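You operate a simulated robot arm through the tools that you are given. There is no shell and no other tool. Be economical: measure what you need, move in short steps, check, and stop when the job is done.

Carry out the task below with a simulated robot arm. There is one attempt and no reset: what you move stays moved.

## Task
Wipe the dust off the robot vacuum's top with the orange cloth, then press go to test it.
Fine: fold the handle down and drop the cloth in the small tub. What is to be rubbed or washed off counts as gone when no trace of it is left.

It is judged by the outcome, as a careful person would: the job done as asked, and still so three seconds after it is handed in. It fails if anything else is knocked over, pushed out of place, dropped, spilled or broken. Flat cloth is picked up by pressing the open fingertips on it (5 to 10 N) and closing them slowly along it; thin cloth reads only 2 to 8 mm in the jaws.

## Robot
A 7-joint arm with a two-finger parallel gripper, fixed in place. Base frame: the origin is at the foot of the arm, x ahead of it, y to its left, z up; the work surface is at about z = 0.86. Lengths are in m, angles in rad, forces in N, time in s.
With the tool pointing down near the work surface it reaches from about 0.32 to 0.74 m from the base axis. Its first joint turns from -2.007 to 2.007 rad. Payload 3.91 kg.
The tool frame sits at the grasp point between the pads (the TCP): z along the fingers, y along the line on which they close. The tips reach 0.03 m beyond it. Largest opening 0.11 m; finger width 0.02, thickness 0.01; the body of the gripper, 0.048 by 0.112 m, starts 0.055 m behind the TCP.
Orientation is told as [roll, pitch, yaw] about the base's x, y, z axes, in that order, counted from this pose: with the fingers straight down and closing along the base's y, the tool's x points along the base's -x, its y along +y and its z along -z.

## Interface
- The arm moves only by the tool play_rows. Its argument "commands" is a list of rows, each a list of 3 entries, a list of its own where there are three numbers: the turn, a rotation vector about the tool's x, y, z in degrees, then the shift along the tool's x, y, z in m, then the gripper command, from -1 (fully open) to 1 (shut), values between in proportion. In form: [[[rx, ry, rz], [tx, ty, tz], hand], ...]. A call has 1 to 10 rows; each row shifts and turns the commanded pose from where the row before left it, along the tool's axes as they then stand. Rows are played at 5 a second. More than 0.05 m and 0.15 rad between two rows, or a gripper value outside its range, and nothing of the call is played. Where a pose cannot be reached the arm comes as near as it can. A force on the tool above 40 N (or 10 N above the force at the start of the call, whichever is more), or a blocked arm, ends the call early, and 0.2 s more pass. The fingers move at their own pace (about 0.108 m/s each) and stop on an object; they squeeze with about 21 N. The grip force told is the motor's: it shows also when the fingers shut on nothing. Time passes only in rows, and 0.2 s behind the last, so rows that do not move let the fingers close. It gives the time, the measured TCP pose, the force on the tool (base axes), the opening and the grip force at its end, in the units of the frame above (readings bear some noise), with the torque about the TCP (base axes, N m) and any sound that the robot's microphone picked up, and new pictures: "show" is both (left out), scene, wrist or none.
- Cameras (640 x 400 px; columns grow to the right, rows downward): "scene" is fixed at [0.3937, -0.5002, 1.6838]; the picture's right is [1.00, 0.04, 0.00], its down [0.02, -0.61, -0.79] and it looks along [-0.03, 0.79, -0.61] (base axes); focal length 312 px, centre (320, 200). "wrist" rides on the gripper at [0.072, 0.017, -0.103] in the tool frame; the picture's right is [-0.23, 0.97, 0.00], its down [-0.76, -0.18, -0.62] and it looks along [-0.61, -0.14, 0.78] (tool axes); focal length 222 px, centre (320, 200). There is no depth. A picture from a camera that has moved, and an enlarged one, comes with that camera's place and axes in the base frame and with its lens. The place of the scene camera against the robot may be out by one fixed shift of up to 0.012 m in any direction.
- move_column(by): slides the trunk up (or, below 0, down) by that many m; the arm rides with it, the base frame stays. It gives what a move gives, with no picture.
- close_up(camera, box): a new picture of the part [left, top, right, bottom] of that camera's present view, enlarged. The clock stands still meanwhile.
- close_job(): hands the job in; it is judged then, once.

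Work in short steps. Places have to be worked out from the pictures, the camera data and where the tool is seen: move nearer, look again, correct. Check each grasp and each placing, and mend what went wrong. You have 120 turns and 200 pictures in all, those below and enlarged ones among them. Open the gripper and draw the arm clear of the work before you hand the job in, unless the task says otherwise; then end with one line.

The tools are called after "Request:" as a command line: name --argument value ..., lists and objects as JSON in quotes. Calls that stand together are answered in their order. play_rows: Moves the arm, as the interface text tells. Its arguments: {"type":"object","properties":{"commands":{"type":"array","items":{"type":"array"}},"show":{"type":"string","enum":["both","scene","wrist","none"]}},"required":["commands"]} The other tools are called the same way: move_column (by) slides the trunk up or down; close_up (camera, box) takes an enlarged picture of a part of a camera's view; close_job () hands the job in.

At the start:

```text
t: 0.0
tcp_pos: [0.1438, 0.4489, 1.2117]
tcp_rot: [-0.002, 0.002, -0.001]
ft_force: [0.1, -0.5, -0.1]
torque: [-0.01, -0.01, 0.01]
finger_gap: 0.1101
gripper_force: 0.1
trunk travel left (down, up): [-0.85, 0.14]
```

scene: 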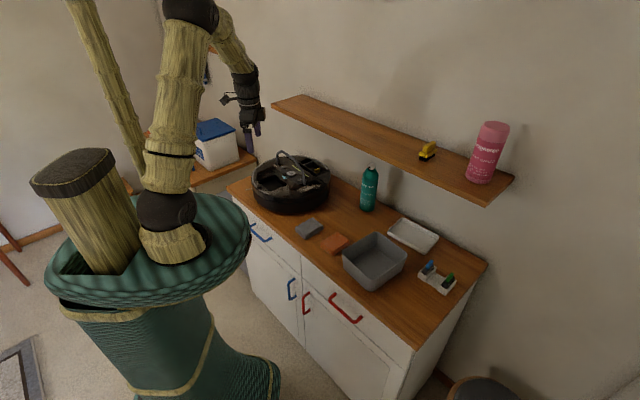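
wrist: 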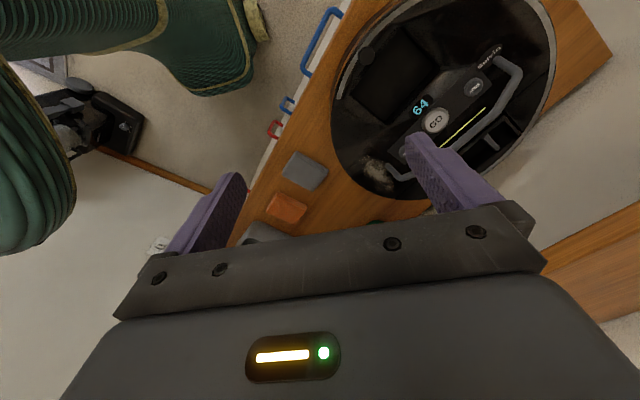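

I start by looking closely at the vacuum and the cloth in both views.

Request:
close_up --camera "scene" --box '[230, 130, 430, 255]'

Request:
close_up --camera "wrist" --box '[230, 0, 580, 220]'

Request:
close_up --camera "scene" --box '[320, 190, 480, 290]'

```text
3.20 times, centred on (330, 192) of scene
camera zoom: at [0.3937, -0.5002, 1.6838], right [1.0, 0.04, 0.0], down [0.02, -0.61, -0.79], along [-0.03, 0.79, -0.61], focal length 999 px, centre (288, 224)
```

zoom: 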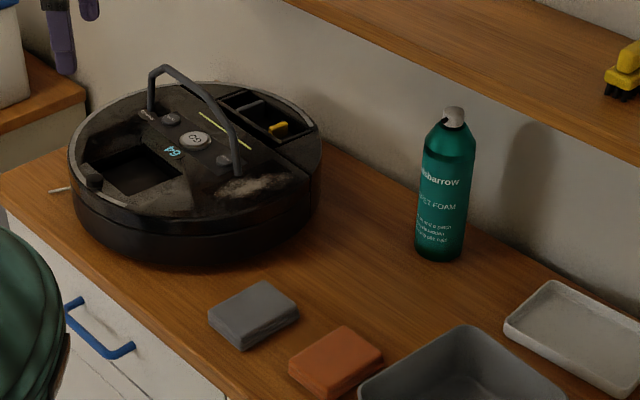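

```text
1.82 times, centred on (405, 110) of wrist
camera zoom: at [0.0716, 0.4652, 1.3155], right [0.23, 0.97, 0.0], down [0.76, -0.18, 0.62], along [0.61, -0.14, -0.78], focal length 404 px, centre (166, 364)
```

zoom: 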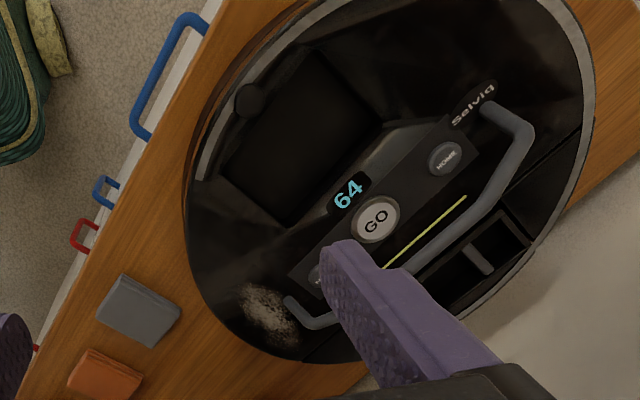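

```text
4.00 times, centred on (400, 240) of scene
camera zoom: at [0.3937, -0.5002, 1.6838], right [1.0, 0.04, 0.0], down [0.02, -0.61, -0.79], along [-0.03, 0.79, -0.61], focal length 1249 px, centre (0, 40)
```

zoom: 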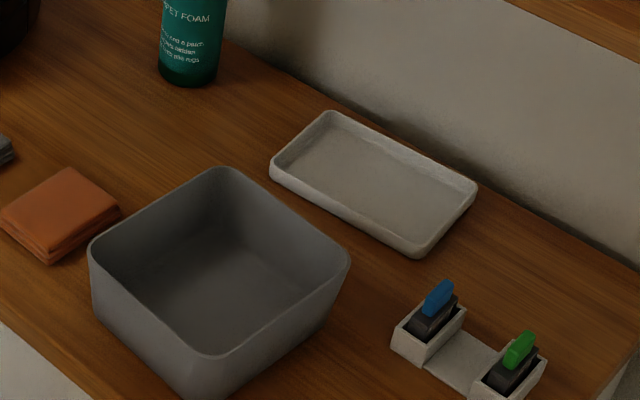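

The handle stands upright over GO, and the dust lies near its right pivot at about (0.30, 0.52, 0.958). I look closer at the handle to see which way it folds.

Request:
close_up --camera "scene" --box '[250, 142, 334, 195]'

Request:
play_rows --commands '[[[0, 0, 0], [0.04, 0, 0], 1], [[0, 0, 0], [0.04, 0, 0], 1], [[0, 0, 0], [0, 0.04, 0], 1], [[0, 0, 0], [0, 0, 0], 1]]' --show "wrist"

```text
7.55 times, centred on (292, 168) of scene
camera zoom: at [0.3937, -0.5002, 1.6838], right [1.0, 0.04, 0.0], down [0.02, -0.61, -0.79], along [-0.03, 0.79, -0.61], focal length 2357 px, centre (531, 438)
```

zoom: 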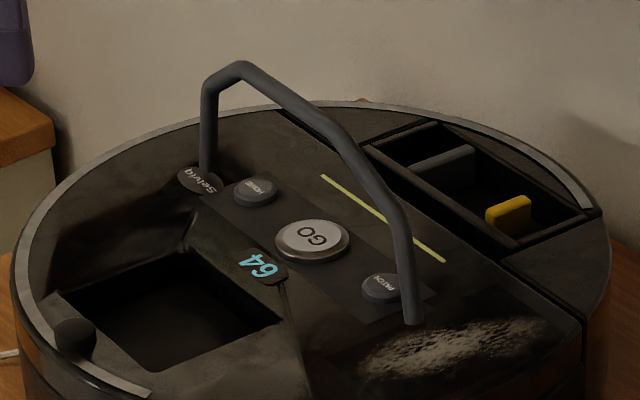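

```text
t: 1.0
tcp_pos: [0.0633, 0.4871, 1.2125]
tcp_rot: [0.003, 0.0, 0.002]
ft_force: [-0.5, -1.4, 1.2]
torque: [0.01, -0.03, -0.01]
finger_gap: 0.0001
gripper_force: 20.8
trunk travel left (down, up): [-0.85, 0.14]
camera wrist: at [-0.0087, 0.5033, 1.3163], right [0.23, 0.97, 0.0], down [0.76, -0.18, 0.62], along [0.61, -0.14, -0.78], focal length 222 px, centre (320, 200)
```

wrist: 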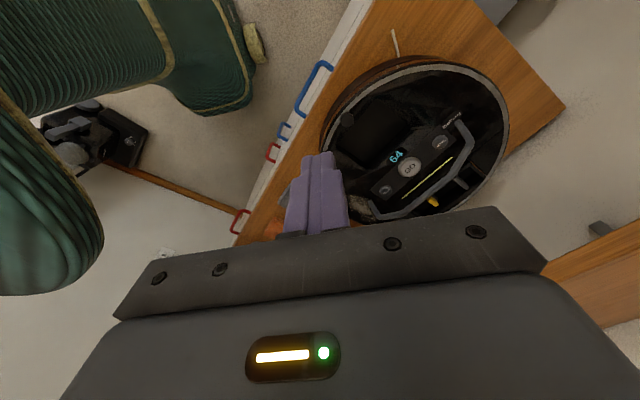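

I judge the handle to be an upright bail about 6 cm tall, with its axis running parallel to the wall. The shelf edge sits about 12 cm behind it at z≈1.145. I turn the tool 45° so it faces the wall, then tilt it so the hand stays clear of the shelf.

Request:
play_rows --commands '[[[0, 0, -7.5], [0, 0, 0], 1], [[0, 0, -7.5], [0, 0, 0], 1], [[0, 0, -7.5], [0, 0, 0], 1], [[0, 0, -7.5], [0, 0, 0], 1], [[0, 0, -7.5], [0, 0, 0], 1], [[0, 0, -7.5], [0, 0, 0], 1], [[0, -8, 0], [0, 0, 0], 1], [[0, -8, 0], [0, 0, 0], 1], [[0, -8, 0], [0, 0, 0], 1], [[0, 0, 0], [0, 0, 0], 1]]'

```text
t: 3.2
tcp_pos: [0.0653, 0.4884, 1.212]
tcp_rot: [0.001, -0.418, 0.787]
ft_force: [0.3, 0.3, 1.3]
torque: [-0.01, -0.04, -0.02]
finger_gap: 0.0001
gripper_force: 21.5
trunk travel left (down, up): [-0.85, 0.14]
camera wrist: at [-0.0235, 0.4241, 1.2769], right [-0.54, 0.84, 0.09], down [0.44, 0.19, 0.88], along [0.72, 0.52, -0.47], focal length 222 px, centre (320, 200)
```

scene: 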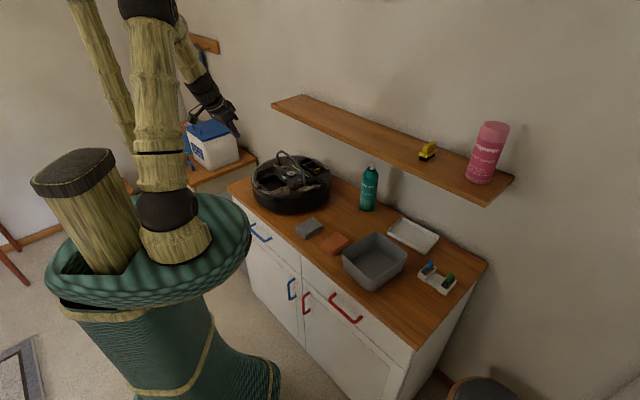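
wrist: 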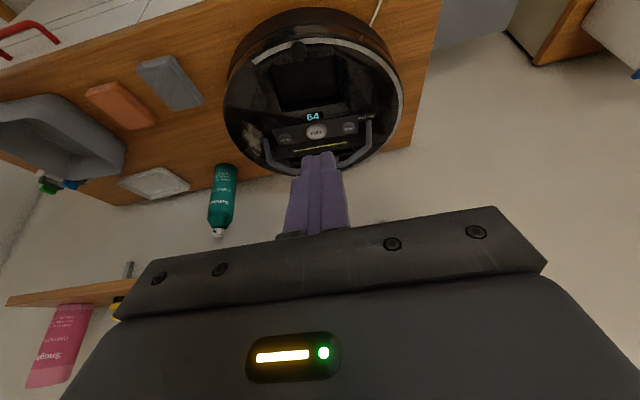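

The tilt is right, with the camera facing the wall. I move to a point in front of the handle, still above it.

Request:
play_rows --commands '[[[0, 0, 0], [-0.0219, -0.0068, 0.0404], 1], [[0, 0, 0], [-0.0219, -0.0068, 0.0404], 1], [[0, 0, 0], [-0.0219, -0.0068, 0.0404], 1], [[0, 0, 0], [-0.0219, -0.0068, 0.0404], 1], [[0, 0, 0], [0, 0, 0], 1]]'

Request:
close_up --camera "scene" --box '[230, 90, 390, 190]'

Request:
close_up --camera "wrist" --box '[160, 0, 480, 200]'

```text
t: 4.4
tcp_pos: [0.1857, 0.5734, 1.0991]
tcp_rot: [0.001, -0.418, 0.785]
ft_force: [-0.3, 0.5, 0.9]
torque: [0.03, -0.03, -0.03]
finger_gap: 0.0001
gripper_force: 21.3
trunk travel left (down, up): [-0.85, 0.14]
camera wrist: at [0.098, 0.5077, 1.1648], right [-0.54, 0.83, 0.09], down [0.44, 0.19, 0.88], along [0.72, 0.52, -0.47], focal length 222 px, centre (320, 200)
```

scene: 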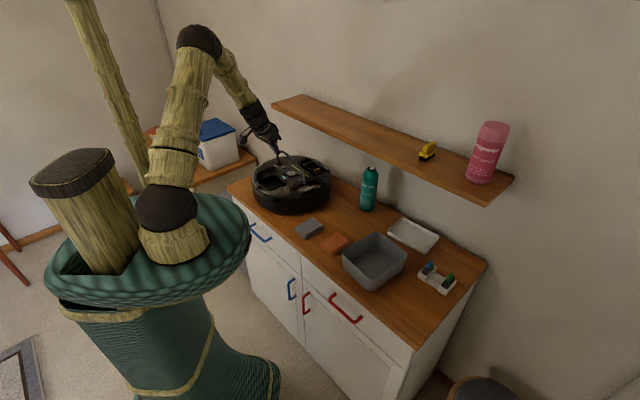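
wrist: 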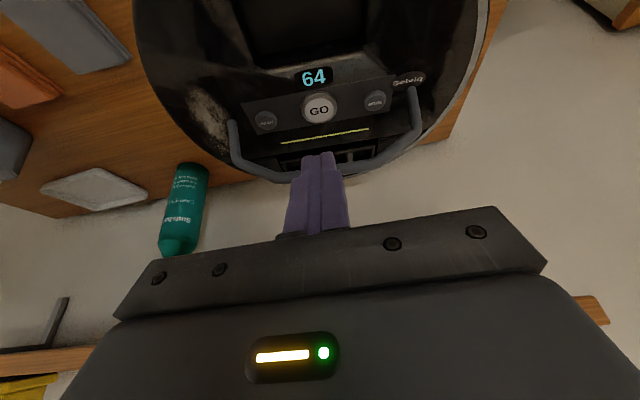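

```text
4.00 times, centred on (310, 140) of scene
camera zoom: at [0.3937, -0.5002, 1.6838], right [1.0, 0.04, 0.0], down [0.02, -0.61, -0.79], along [-0.03, 0.79, -0.61], focal length 1249 px, centre (360, 440)
```

zoom: 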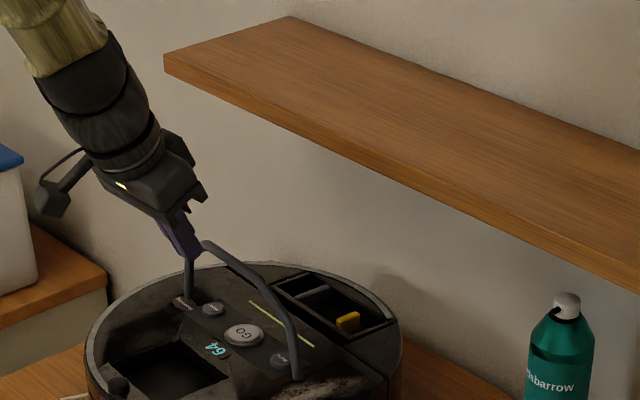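

```text
2.00 times, centred on (320, 100) of wrist
camera zoom: at [0.098, 0.5077, 1.1648], right [-0.54, 0.83, 0.09], down [0.44, 0.19, 0.88], along [0.72, 0.52, -0.47], focal length 444 px, centre (320, 400)
```

zoom: 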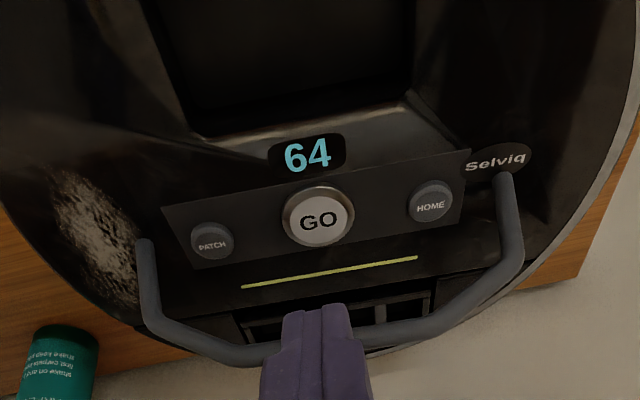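

The shelf is well clear. The handle bar is just ahead of the fingers at z≈1.04, so I lower the closed fingertips in front of it and push gently toward the wall.

Request:
play_rows --commands '[[[0, 0, 0], [0.0135, 0, 0.0302], 1], [[0, 0, 0], [0.0135, 0, 0.0302], 1], [[0, 0, 0], [-0.0183, 0, 0.0081], 1], [[0, 0, 0], [-0.0183, 0, 0.0081], 1], [[0, 0, 0], [-0.0183, 0, 0.0081], 1], [[0, 0, 0], [0, 0, 0], 1]]'

Request:
close_up --camera "scene" --box '[230, 110, 358, 190]'

```text
t: 5.8
tcp_pos: [0.2291, 0.6144, 1.0345]
tcp_rot: [0.0, -0.418, 0.785]
ft_force: [-0.4, -0.8, -0.6]
torque: [0.0, 0.01, 0.01]
finger_gap: 0.0001
gripper_force: 21.6
trunk travel left (down, up): [-0.85, 0.14]
camera wrist: at [0.1404, 0.5498, 1.1001], right [-0.54, 0.83, 0.09], down [0.44, 0.19, 0.88], along [0.72, 0.52, -0.47], focal length 222 px, centre (320, 200)
```

scene: 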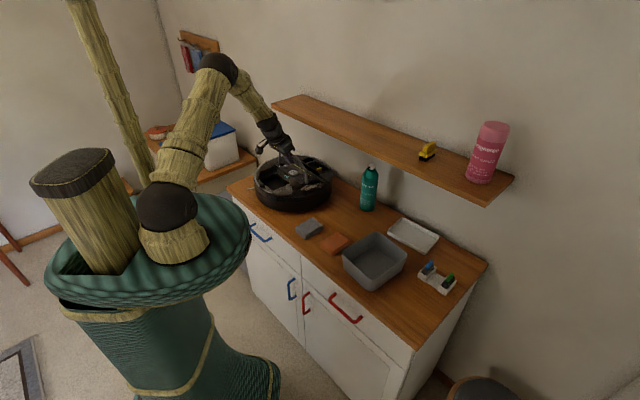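
wrist: 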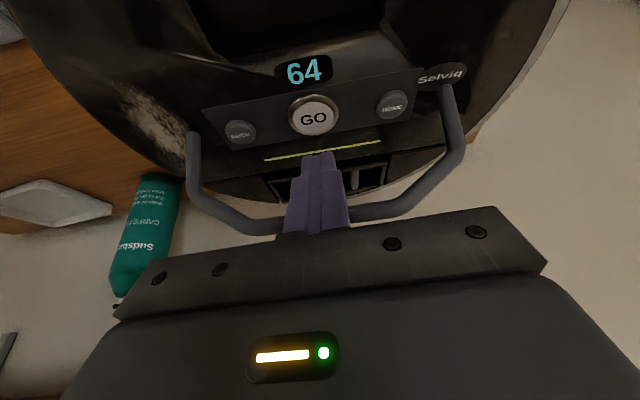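

```text
5.00 times, centred on (294, 150) of scene
camera zoom: at [0.3937, -0.5002, 1.6838], right [1.0, 0.04, 0.0], down [0.02, -0.61, -0.79], along [-0.03, 0.79, -0.61], focal length 1561 px, centre (450, 450)
```

zoom: 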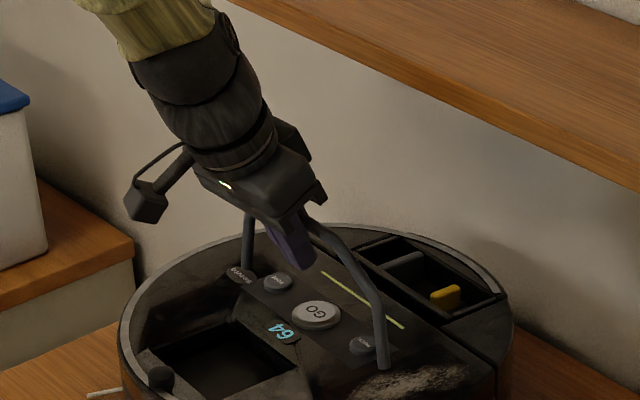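

The bar is at z≈1.05 and almost in contact, with no force yet. I keep pushing toward the wall.

Request:
play_rows --commands '[[[0, 0, 0], [-0.0183, 0, 0.0081], 1], [[0, 0, 0], [-0.0183, 0, 0.0081], 1], [[0, 0, 0], [0, 0, 0], 1]]'

Request:
close_up --camera "scene" --box '[230, 110, 358, 190]'

```text
t: 6.6
tcp_pos: [0.258, 0.6421, 1.034]
tcp_rot: [0.001, -0.42, 0.786]
ft_force: [-0.1, -0.3, 0.3]
torque: [0.01, -0.02, -0.03]
finger_gap: 0.0
gripper_force: 21.0
trunk travel left (down, up): [-0.85, 0.14]
camera wrist: at [0.1692, 0.5784, 1.0999], right [-0.54, 0.83, 0.09], down [0.44, 0.19, 0.88], along [0.72, 0.52, -0.47], focal length 222 px, centre (320, 200)
```

scene: 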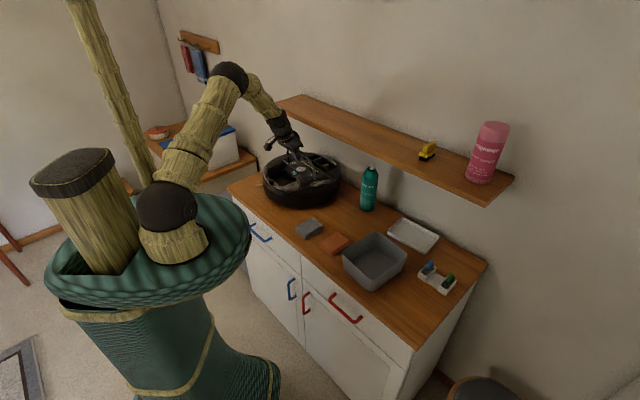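
wrist: 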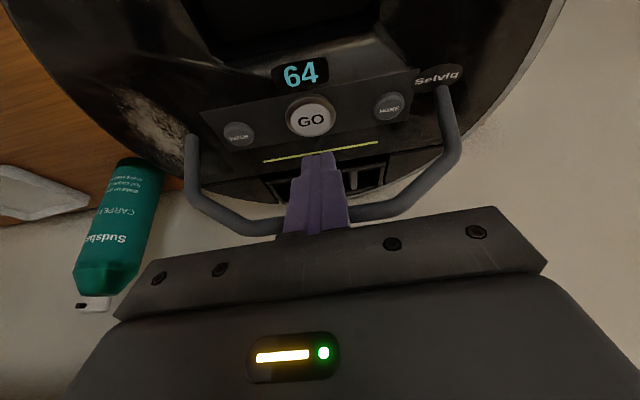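

```text
5.00 times, centred on (294, 150) of scene
camera zoom: at [0.3937, -0.5002, 1.6838], right [1.0, 0.04, 0.0], down [0.02, -0.61, -0.79], along [-0.03, 0.79, -0.61], focal length 1561 px, centre (450, 450)
```

zoom: 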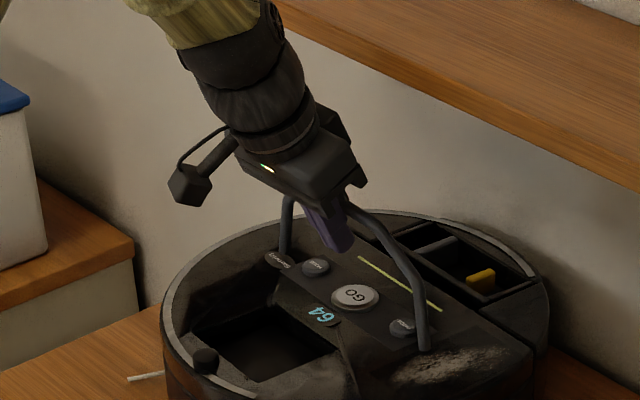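

The vacuum slid about 5 cm toward the wall instead of the handle folding, so the handle must fold forward, over the 64. I back off, go over the bar and get behind it to pull it forward. I'll restore the vacuum's position afterwards.

Request:
play_rows --commands '[[[0, 0, 0], [0.0274, 0, -0.0122], 1], [[0, 0, 0], [-0.0142, 0, -0.032], 1], [[0, 0, 0], [-0.0142, 0, -0.032], 1], [[0, 0, 0], [-0.0281, 0, 0.0125], 1], [[0, 0, 0], [-0.0281, 0, 0.0125], 1], [[0, 0, 0], [0, 0, 0], 1]]' --show "wrist"

Request:
close_up --camera "scene" --box '[230, 110, 358, 190]'

```text
t: 7.8
tcp_pos: [0.2667, 0.6528, 1.1023]
tcp_rot: [-0.004, -0.404, 0.786]
ft_force: [-14.2, -28.4, 14.2]
torque: [2.4, -1.02, 0.28]
finger_gap: 0.0
gripper_force: 21.0
trunk travel left (down, up): [-0.85, 0.14]
stopped in row 5: the force on the tool passed its limit at 85 N (the readings are from after the stop); the commanded pose is now the measured one
camera wrist: at [0.1771, 0.5899, 1.1703], right [-0.54, 0.84, 0.09], down [0.45, 0.2, 0.87], along [0.71, 0.51, -0.48], focal length 222 px, centre (320, 200)
```

wrist: 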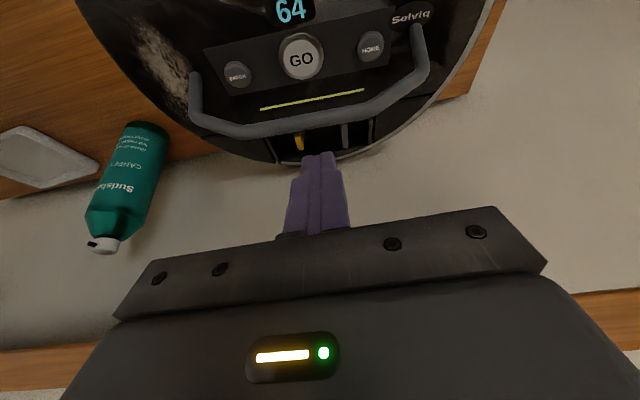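

```text
5.00 times, centred on (294, 150) of scene
camera zoom: at [0.3937, -0.5002, 1.6838], right [1.0, 0.04, 0.0], down [0.02, -0.61, -0.79], along [-0.03, 0.79, -0.61], focal length 1561 px, centre (450, 450)
```

zoom: 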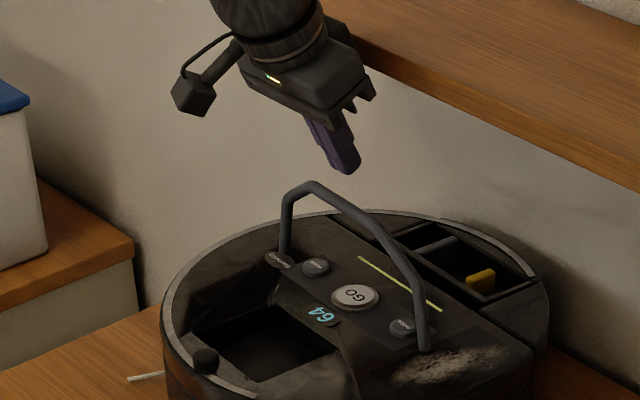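

The hand touched the shelf edge, so I back away and check that nothing on the shelf moved.

Request:
play_rows --commands '[[[0, 0, 0], [0.0274, 0, -0.0122], 1], [[0, 0, 0], [0.0274, 0, -0.0122], 1], [[0, 0, 0], [0, 0, 0], 1]]' --show "scene"

Request:
close_up --camera "scene" --box '[230, 80, 390, 180]'

```text
t: 8.6
tcp_pos: [0.2235, 0.6113, 1.1035]
tcp_rot: [-0.004, -0.405, 0.786]
ft_force: [0.9, -0.5, -1.0]
torque: [0.03, 0.01, 0.02]
finger_gap: 0.0
gripper_force: 20.4
trunk travel left (down, up): [-0.85, 0.14]
```

scene: 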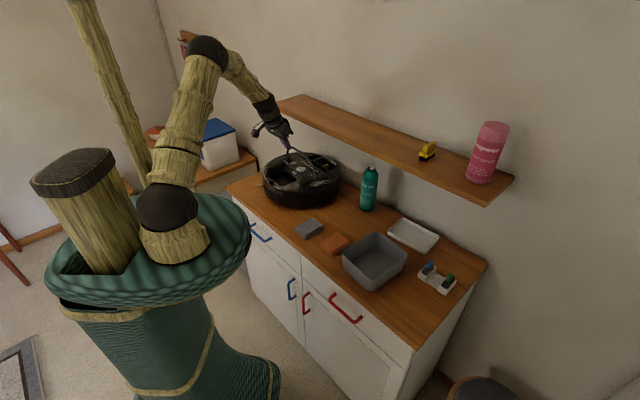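

```text
4.00 times, centred on (310, 130) of scene
camera zoom: at [0.3937, -0.5002, 1.6838], right [1.0, 0.04, 0.0], down [0.02, -0.61, -0.79], along [-0.03, 0.79, -0.61], focal length 1249 px, centre (360, 480)
```

zoom: 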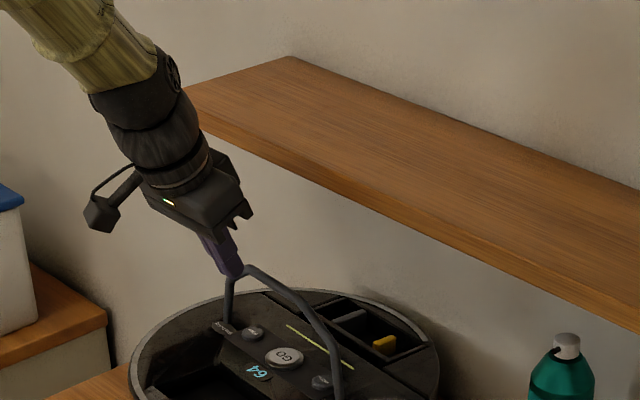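

The shelf items are undisturbed. I tilt the tool to about 45° so the hand stays clear of the shelf, then reach over the bar.

Request:
play_rows --commands '[[[0, 0, 0], [-0.0081, 0, -0.0183], 1], [[0, -7.5, 0], [0, 0, 0], 1], [[0, -7.5, 0], [0, 0, 0], 1], [[0, -7.5, 0], [0, 0, 0], 1], [[0, 0, 0], [0, 0, 0], 1]]' --show "wrist"

Request:
close_up --camera "scene" --box '[230, 80, 390, 180]'

```text
t: 9.8
tcp_pos: [0.2364, 0.6089, 1.1298]
tcp_rot: [0.016, -0.805, 0.752]
ft_force: [0.4, -1.3, 0.6]
torque: [0.01, 0.01, 0.02]
finger_gap: 0.0
gripper_force: 20.8
trunk travel left (down, up): [-0.85, 0.14]
camera wrist: at [0.1342, 0.5354, 1.1507], right [-0.56, 0.81, 0.17], down [0.19, -0.08, 0.98], along [0.81, 0.58, -0.11], focal length 222 px, centre (320, 200)
```

wrist: 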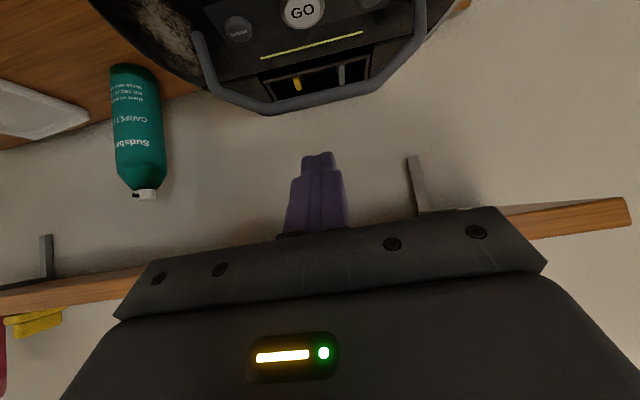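

```text
4.00 times, centred on (310, 130) of scene
camera zoom: at [0.3937, -0.5002, 1.6838], right [1.0, 0.04, 0.0], down [0.02, -0.61, -0.79], along [-0.03, 0.79, -0.61], focal length 1249 px, centre (360, 480)
```

zoom: 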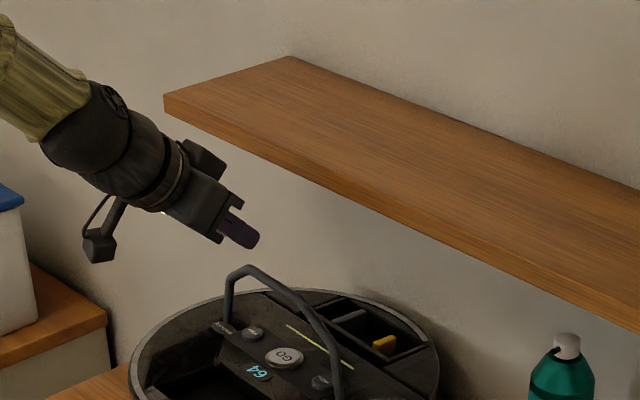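

The hand is now well under the shelf line. I slide the finger forward along its own axis over the bar, then pull back slightly to engage it.

Request:
play_rows --commands '[[[0, 0, 0], [0.004, 0, 0.042], 1], [[0, 0, 0], [0.004, 0, 0.042], 1], [[0, 0, 0], [0.0104, 0, -0.0108], 1], [[0, 0, 0], [0.0104, 0, -0.0108], 1], [[0, 0, 0], [0.0104, 0, -0.0108], 1], [[0, 0, 0], [0, 0, 0], 1]]' --show "wrist"

Request:
close_up --camera "scene" --box '[230, 100, 358, 180]'

```text
t: 10.4
tcp_pos: [0.2639, 0.6544, 1.0719]
tcp_rot: [0.013, -0.822, 0.781]
ft_force: [3.4, -1.6, 10.7]
torque: [-0.01, -0.22, -0.06]
finger_gap: 0.0
gripper_force: 20.4
trunk travel left (down, up): [-0.85, 0.14]
stopped in row 3: the force on the tool passed its limit at 48 N (the readings are from after the stop); the commanded pose is now the measured one
camera wrist: at [0.1636, 0.5778, 1.0897], right [-0.58, 0.8, 0.17], down [0.18, -0.09, 0.98], along [0.79, 0.6, -0.09], focal length 222 px, centre (320, 200)
```

wrist: 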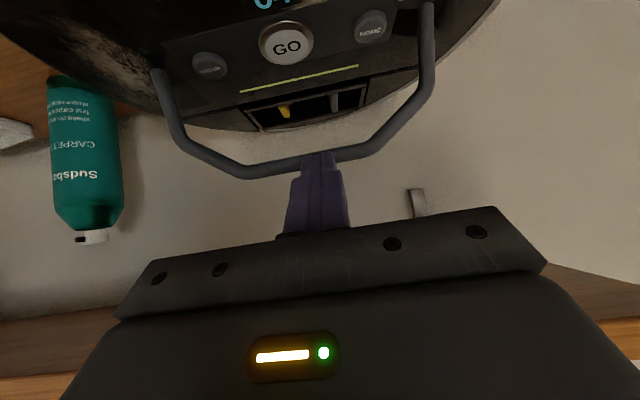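

```text
5.00 times, centred on (294, 140) of scene
camera zoom: at [0.3937, -0.5002, 1.6838], right [1.0, 0.04, 0.0], down [0.02, -0.61, -0.79], along [-0.03, 0.79, -0.61], focal length 1561 px, centre (450, 500)
```

zoom: 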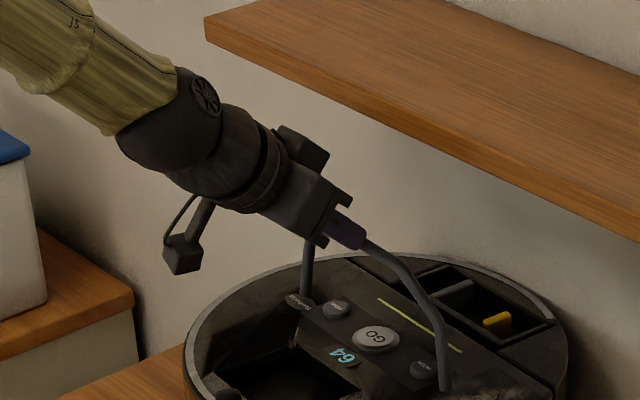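

The fingertip now rests over the bar, which is about 2 cm in front of the tip. I pull toward the robot in small steps.

Request:
play_rows --commands '[[[0, 0, 0], [0.0082, 0, -0.0088], 1], [[0, 0, 0], [0.0082, 0, -0.0088], 1], [[0, 0, 0], [0, 0, 0], 1]]' --show "wrist"

Request:
close_up --camera "scene" --box '[230, 100, 358, 180]'

```text
t: 11.2
tcp_pos: [0.245, 0.6369, 1.0692]
tcp_rot: [0.01, -0.817, 0.782]
ft_force: [-0.2, -0.9, -0.1]
torque: [-0.04, -0.01, -0.01]
finger_gap: 0.0
gripper_force: 20.9
trunk travel left (down, up): [-0.85, 0.14]
camera wrist: at [0.1446, 0.5591, 1.0877], right [-0.58, 0.8, 0.17], down [0.18, -0.08, 0.98], along [0.79, 0.6, -0.09], focal length 222 px, centre (320, 200)
```

wrist: 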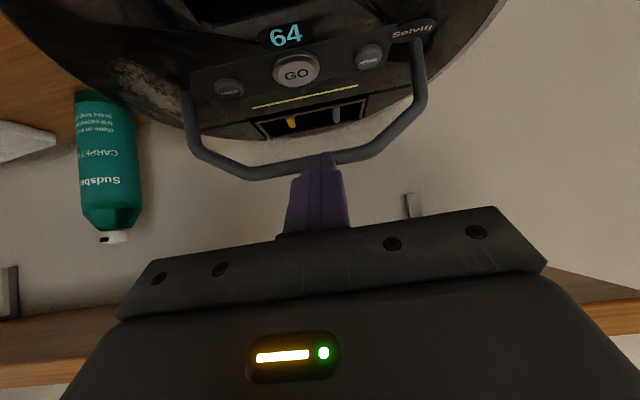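

```text
5.00 times, centred on (294, 140) of scene
camera zoom: at [0.3937, -0.5002, 1.6838], right [1.0, 0.04, 0.0], down [0.02, -0.61, -0.79], along [-0.03, 0.79, -0.61], focal length 1561 px, centre (450, 500)
```

zoom: 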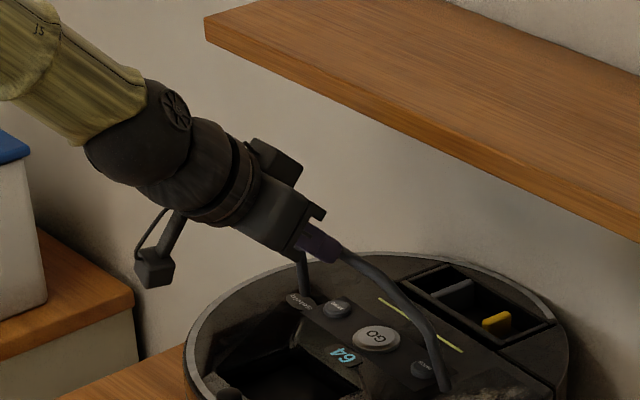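

It is folding forward and the vacuum is staying put. I follow the arc forward and down.

Request:
play_rows --commands '[[[0, 0, 0], [0.0154, 0, -0.0038], 1], [[0, 0, 0], [0.0154, 0, -0.0038], 1], [[0, 0, 0], [0.0154, 0, -0.0038], 1], [[0, 0, 0], [0, 0, 0], 1]]' --show "wrist"

Request:
close_up --camera "scene" --box '[230, 100, 358, 180]'

```text
t: 12.2
tcp_pos: [0.2338, 0.603, 1.0455]
tcp_rot: [0.019, -0.82, 0.745]
ft_force: [-0.2, 1.0, 0.5]
torque: [0.01, -0.05, 0.0]
finger_gap: 0.0
gripper_force: 21.3
trunk travel left (down, up): [-0.85, 0.14]
camera wrist: at [0.1308, 0.5291, 1.0648], right [-0.56, 0.81, 0.18], down [0.18, -0.09, 0.98], along [0.81, 0.58, -0.09], focal length 222 px, centre (320, 200)
```

wrist: 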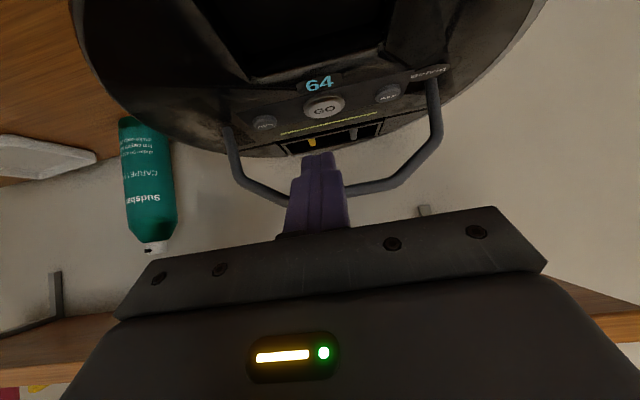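

```text
5.00 times, centred on (294, 140) of scene
camera zoom: at [0.3937, -0.5002, 1.6838], right [1.0, 0.04, 0.0], down [0.02, -0.61, -0.79], along [-0.03, 0.79, -0.61], focal length 1561 px, centre (450, 500)
```

zoom: 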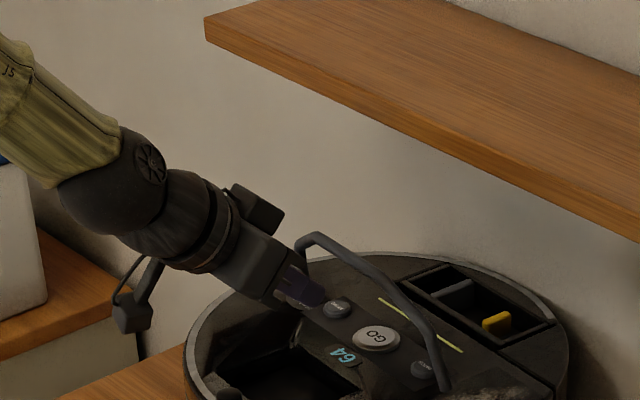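

The finger slipped off the bar and the handle swung back upright. A better way is to grasp the PATCH-side vertical leg at about (0.327, 0.583, 1.0) with the jaws and swing it forward. I retreat, shift sideways and open partway.

Request:
play_rows --commands '[[[0, 0, 0], [0, 0, -0.03], 1], [[0, 0, 0], [-0.0, -0.039, 0], 1], [[0, 0, 0], [-0.0, -0.039, 0], 0.1], [[0, 0, 0], [-0.0075, 0, 0.0], 0.1], [[0, 0, 0], [0, 0, 0], 0.1]]'

Request:
close_up --camera "wrist" --box '[160, 20, 480, 220]'

```text
t: 13.4
tcp_pos: [0.2605, 0.5406, 1.0694]
tcp_rot: [0.013, -0.816, 0.781]
ft_force: [0.2, 0.4, 0.3]
torque: [0.0, 0.05, -0.02]
finger_gap: 0.0497
gripper_force: 0.0
trunk travel left (down, up): [-0.85, 0.14]
camera wrist: at [0.1601, 0.4628, 1.0876], right [-0.58, 0.79, 0.17], down [0.18, -0.08, 0.98], along [0.79, 0.6, -0.09], focal length 222 px, centre (320, 200)
```

scene: 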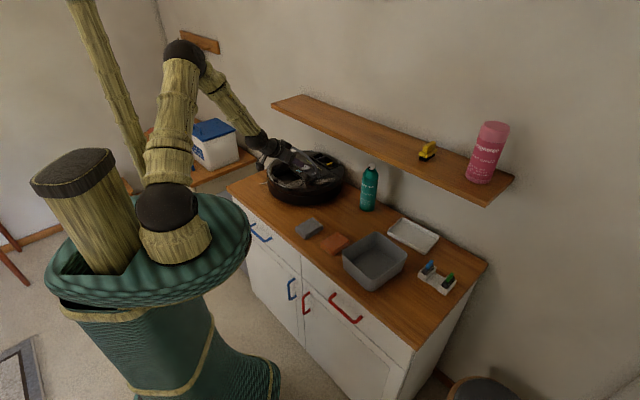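
wrist: 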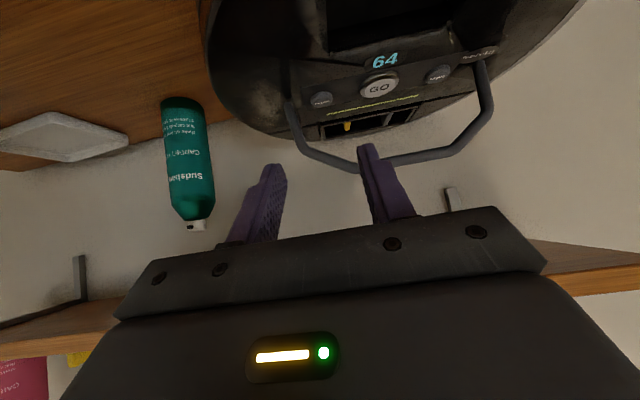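

```text
2.00 times, centred on (320, 120) of wrist
camera zoom: at [0.1601, 0.4628, 1.0876], right [-0.58, 0.79, 0.17], down [0.18, -0.08, 0.98], along [0.79, 0.6, -0.09], focal length 444 px, centre (320, 360)
```

zoom: 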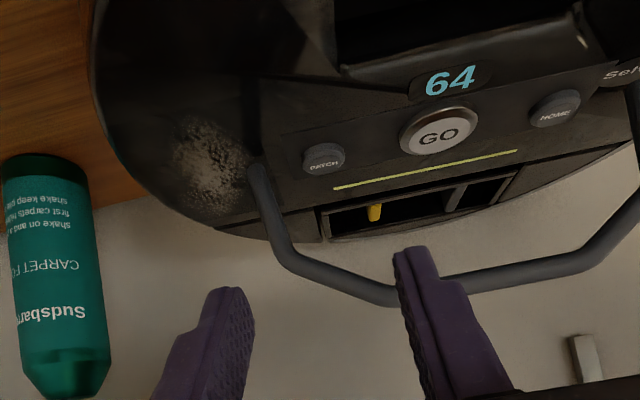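

The leg is nearly straight ahead along the tool axis. I correct sideways and approach.

Request:
play_rows --commands '[[[0, 0, 0], [-0.0047, -0.0231, 0], 0.1], [[0, 0, 0], [0, 0, 0.035], 0.1], [[0, 0, 0], [0, 0, 0.035], 0.1], [[0, 0, 0], [0, 0, 0], 0.1]]' --show "wrist"

Request:
close_up --camera "scene" --box '[230, 110, 358, 190]'

```text
t: 14.4
tcp_pos: [0.3147, 0.5623, 1.0239]
tcp_rot: [0.011, -0.818, 0.781]
ft_force: [0.0, 0.6, 0.3]
torque: [0.01, 0.0, -0.01]
finger_gap: 0.0496
gripper_force: 0.1
trunk travel left (down, up): [-0.85, 0.14]
camera wrist: at [0.2138, 0.4861, 1.0422], right [-0.58, 0.79, 0.17], down [0.18, -0.08, 0.98], along [0.79, 0.6, -0.09], focal length 222 px, centre (320, 200)
```

wrist: 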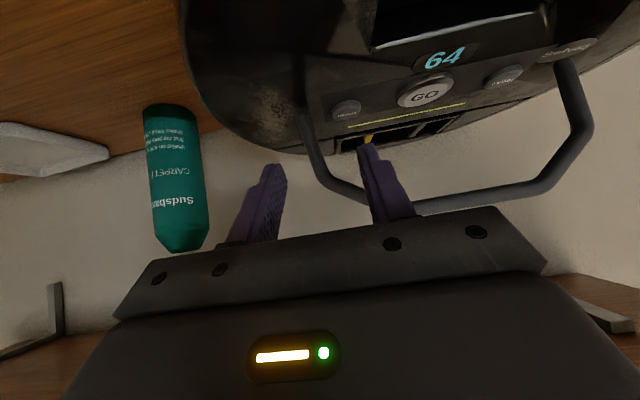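

```text
5.00 times, centred on (294, 150) of scene
camera zoom: at [0.3937, -0.5002, 1.6838], right [1.0, 0.04, 0.0], down [0.02, -0.61, -0.79], along [-0.03, 0.79, -0.61], focal length 1561 px, centre (450, 450)
```

zoom: 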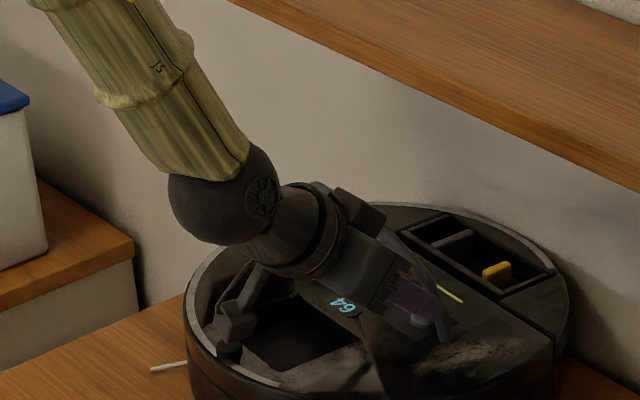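

The leg lies between the fingers. I advance 3 cm more and close on it.

Request:
play_rows --commands '[[[0, 0, 0], [0, 0, 0.015], 0.1], [[0, 0, 0], [0, 0, 0.015], 0.1], [[0, 0, 0], [0, 0, 0], 0.5], [[0, 0, 0], [0, 0, 0], 1], [[0, 0, 0], [0, 0, 0], 1]]' --show "wrist"

Request:
close_up --camera "scene" --box '[230, 110, 358, 190]'

```text
t: 15.7
tcp_pos: [0.3331, 0.5766, 1.004]
tcp_rot: [0.01, -0.818, 0.781]
ft_force: [9.5, -9.5, -0.1]
torque: [-0.46, -0.41, -0.36]
finger_gap: 0.0137
gripper_force: 21.2
trunk travel left (down, up): [-0.85, 0.14]
camera wrist: at [0.2318, 0.4998, 1.0222], right [-0.58, 0.8, 0.17], down [0.18, -0.08, 0.98], along [0.8, 0.6, -0.09], focal length 222 px, centre (320, 200)
```

wrist: 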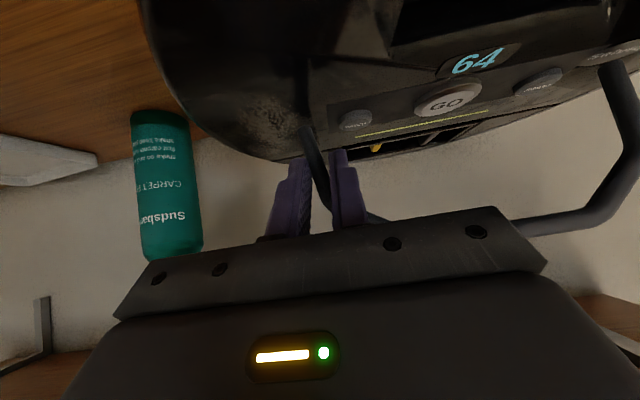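

```text
5.00 times, centred on (294, 150) of scene
camera zoom: at [0.3937, -0.5002, 1.6838], right [1.0, 0.04, 0.0], down [0.02, -0.61, -0.79], along [-0.03, 0.79, -0.61], focal length 1561 px, centre (450, 450)
```

zoom: 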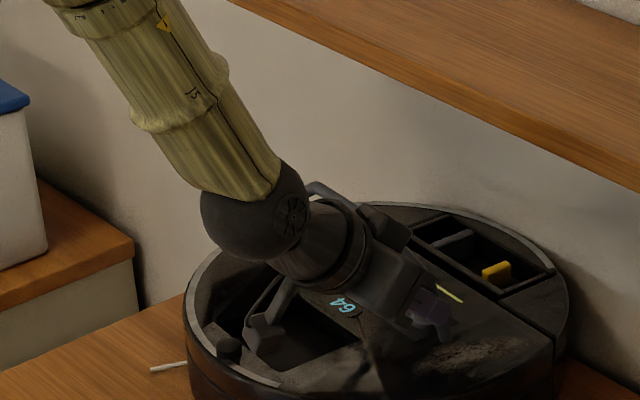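

The leg is held with a 13.7 mm gap. I pull it forward along a small arc.

Request:
play_rows --commands '[[[0, 0, 0], [0.004, -0.003, -0.003], 1], [[0, 0, 0], [0.005, 0, -0.004], 1], [[0, 0, 0], [0.008, 0, -0.0049], 1], [[0, 0, 0], [0, 0, 0], 1]]' --show "wrist"

Request:
close_up --camera "scene" --box '[230, 110, 358, 190]'

```text
t: 16.6
tcp_pos: [0.3167, 0.5623, 1.0018]
tcp_rot: [0.014, -0.82, 0.783]
ft_force: [-2.3, 1.6, 14.2]
torque: [0.06, -0.47, 0.05]
finger_gap: 0.0138
gripper_force: 20.7
trunk travel left (down, up): [-0.85, 0.14]
camera wrist: at [0.2156, 0.4853, 1.0196], right [-0.58, 0.79, 0.17], down [0.18, -0.09, 0.98], along [0.79, 0.6, -0.09], focal length 222 px, centre (320, 200)
```

wrist: 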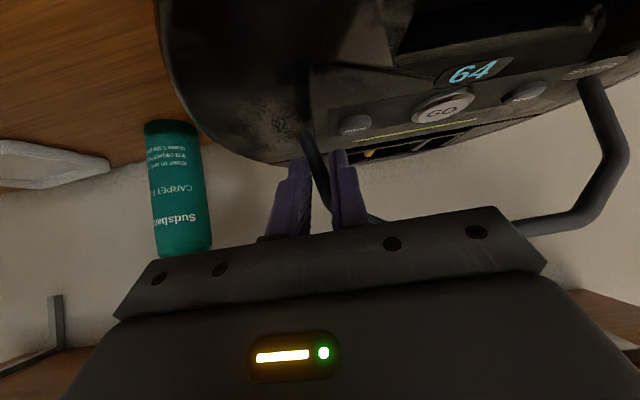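

```text
5.00 times, centred on (294, 150) of scene
camera zoom: at [0.3937, -0.5002, 1.6838], right [1.0, 0.04, 0.0], down [0.02, -0.61, -0.79], along [-0.03, 0.79, -0.61], focal length 1561 px, centre (450, 450)
```

zoom: 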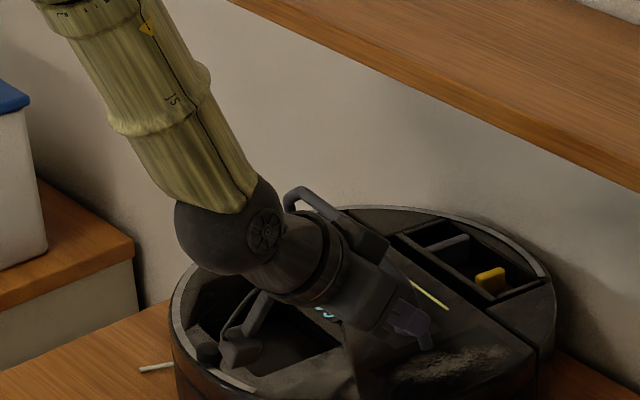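

The grip drags the whole vacuum back with the handle still upright, which is useful for restoring its place. I ease the downward force and pull further back.

Request:
play_rows --commands '[[[0, 0, 0], [-0.0022, 0, -0.002], 1], [[0, 0, 0], [0.0086, 0, -0.0091], 1], [[0, 0, 0], [0.0086, 0, -0.0091], 1], [[0, 0, 0], [0.0086, 0, -0.0091], 1], [[0, 0, 0], [0, 0, 0], 1]]' --show "wrist"

Request:
close_up --camera "scene" --box '[230, 130, 430, 255]'

```text
t: 17.9
tcp_pos: [0.2884, 0.537, 1.0011]
tcp_rot: [0.007, -0.815, 0.786]
ft_force: [-14.8, 14.0, -0.3]
torque: [-0.02, 0.09, 0.51]
finger_gap: 0.0118
gripper_force: 20.2
trunk travel left (down, up): [-0.85, 0.14]
camera wrist: at [0.1878, 0.4599, 1.0203], right [-0.58, 0.79, 0.17], down [0.18, -0.08, 0.98], along [0.79, 0.6, -0.1], focal length 222 px, centre (320, 200)
```

wrist: 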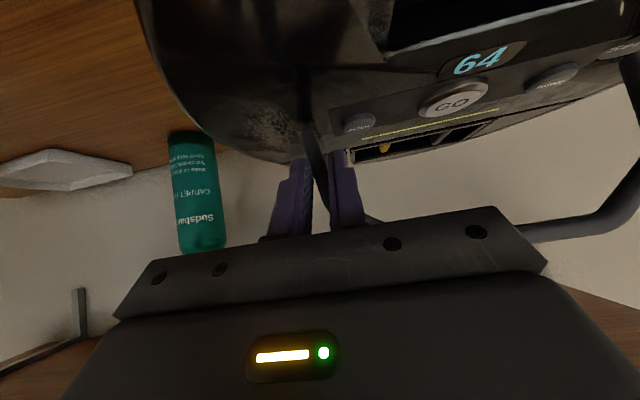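

```text
3.20 times, centred on (330, 192) of scene
camera zoom: at [0.3937, -0.5002, 1.6838], right [1.0, 0.04, 0.0], down [0.02, -0.61, -0.79], along [-0.03, 0.79, -0.61], focal length 999 px, centre (288, 224)
```

zoom: 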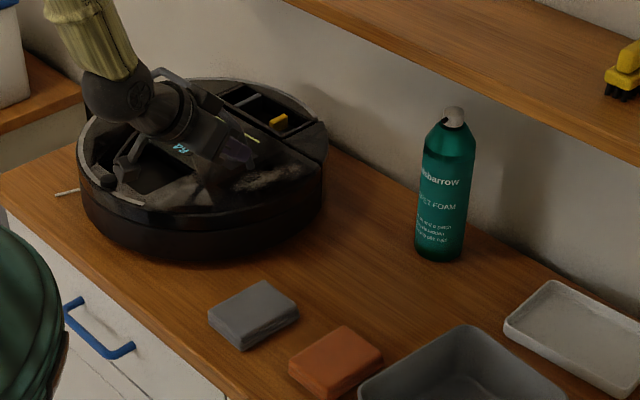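

The vacuum is nearly back, with about 1.4 cm left. I relieve the sideways force and pull the last bit.

Request:
play_rows --commands '[[[0, 0, 0], [0, 0.004, 0], 1], [[0, 0, 0], [0.0052, 0, -0.0055], 1], [[0, 0, 0], [0.0052, 0, -0.0055], 1], [[0, 0, 0], [0, 0, 0], 1]]' --show "none"

Request:
close_up --camera "scene" --box '[230, 130, 430, 255]'

```text
t: 18.9
tcp_pos: [0.2784, 0.5284, 1.0009]
tcp_rot: [0.009, -0.815, 0.781]
ft_force: [-3.5, 2.5, -0.4]
torque: [-0.27, 0.0, 0.08]
finger_gap: 0.0116
gripper_force: 21.0
trunk travel left (down, up): [-0.85, 0.14]
```

```text
3.20 times, centred on (330, 192) of scene
camera zoom: at [0.3937, -0.5002, 1.6838], right [1.0, 0.04, 0.0], down [0.02, -0.61, -0.79], along [-0.03, 0.79, -0.61], focal length 999 px, centre (288, 224)
```

zoom: 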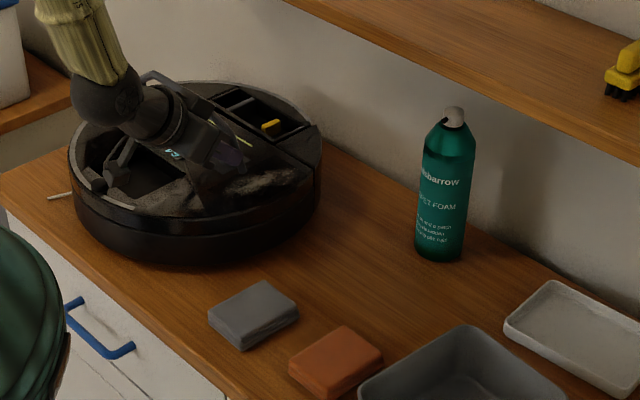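

The vacuum is back within a few mm. I release the leg, retreat, rise and return to the handle's centre with a tilt of about 30°, to hook the bar deeper from behind.

Request:
play_rows --commands '[[[0, 0, 0], [0, 0, 0], 0.1], [[0, 0, 0], [0, 0, 0], 0.1], [[0, 0, 0], [0, 0, -0.025], 0.1], [[0, 0, 0], [0, 0, -0.025], 1], [[0, 0, 0], [-0.0291, 0, -0.0274], 1], [[0, 0, 0], [-0.0291, 0, -0.0274], 1], [[0, 0, 0], [0, 0.047, 0], 1], [[0, 0, 0], [0, 0.047, 0], 1], [[0, 8, 0], [0, 0, 0], 1], [[0, 8, 0], [0, 0, 0], 1]]' --show "wrist"

Request:
close_up --camera "scene" --box '[230, 130, 430, 255]'

```text
t: 21.1
tcp_pos: [0.1886, 0.568, 1.117]
tcp_rot: [0.013, -0.535, 0.783]
ft_force: [0.6, 1.0, 1.2]
torque: [0.02, 0.01, 0.01]
finger_gap: 0.0
gripper_force: 20.8
trunk travel left (down, up): [-0.85, 0.14]
camera wrist: at [0.0958, 0.4978, 1.1696], right [-0.55, 0.82, 0.13], down [0.37, 0.11, 0.92], along [0.75, 0.56, -0.36], focal length 222 px, centre (320, 200)
```

wrist: 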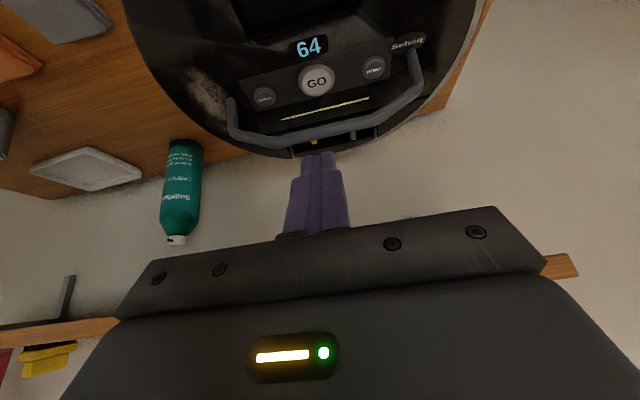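

```text
3.20 times, centred on (330, 192) of scene
camera zoom: at [0.3937, -0.5002, 1.6838], right [1.0, 0.04, 0.0], down [0.02, -0.61, -0.79], along [-0.03, 0.79, -0.61], focal length 999 px, centre (288, 224)
```

zoom: 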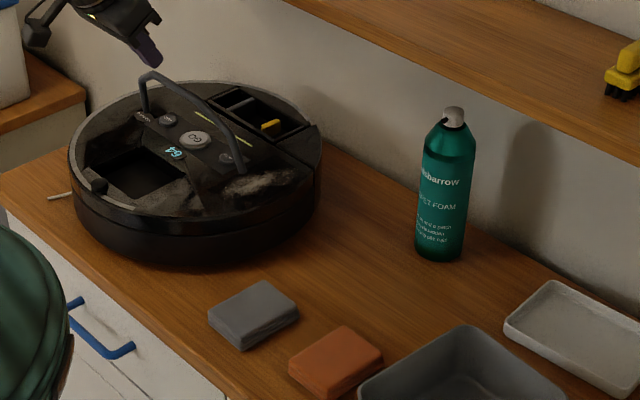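

GO is at the same pixel as at the start, so the vacuum's place is restored. I now cross over the bar at n≈0.60, lower behind it and pull gently.

Request:
play_rows --commands '[[[0, 0, 0], [-0.0271, 0, 0.0161], 1], [[0, 0, 0], [-0.0271, 0, 0.0161], 1], [[0, 0, 0], [0.014, 0, 0.0237], 1], [[0, 0, 0], [0.014, 0, 0.0237], 1], [[0, 0, 0], [0, 0, 0], 1]]' --show "wrist"

Request:
close_up --camera "scene" --box '[230, 110, 358, 190]'

```text
t: 22.2
tcp_pos: [0.2296, 0.6128, 1.0617]
tcp_rot: [0.008, -0.54, 0.786]
ft_force: [0.4, -1.4, 0.4]
torque: [-0.01, 0.0, -0.02]
finger_gap: 0.0
gripper_force: 20.7
trunk travel left (down, up): [-0.85, 0.14]
camera wrist: at [0.1366, 0.5423, 1.1144], right [-0.55, 0.82, 0.12], down [0.37, 0.11, 0.92], along [0.75, 0.56, -0.36], focal length 222 px, centre (320, 200)
```

wrist: 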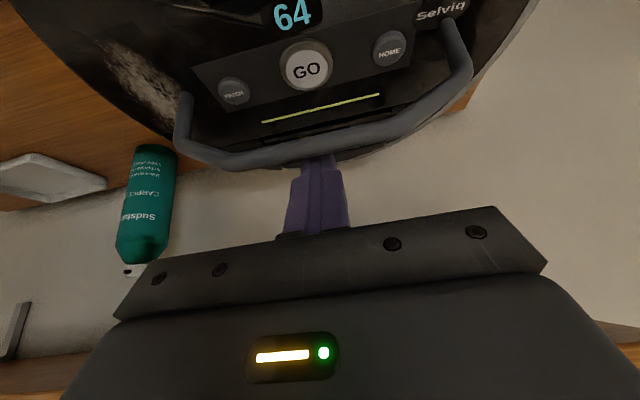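

```text
5.00 times, centred on (294, 150) of scene
camera zoom: at [0.3937, -0.5002, 1.6838], right [1.0, 0.04, 0.0], down [0.02, -0.61, -0.79], along [-0.03, 0.79, -0.61], focal length 1561 px, centre (450, 450)
```

zoom: 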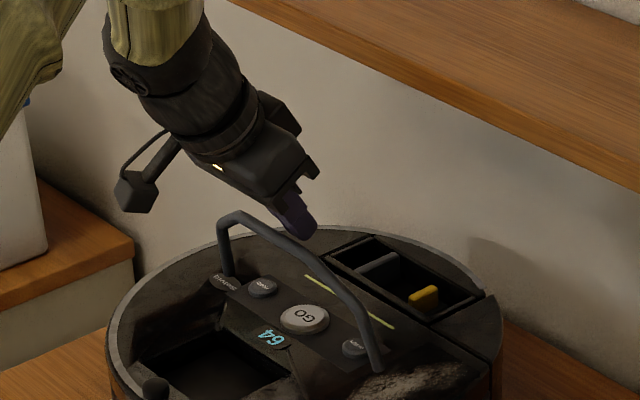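

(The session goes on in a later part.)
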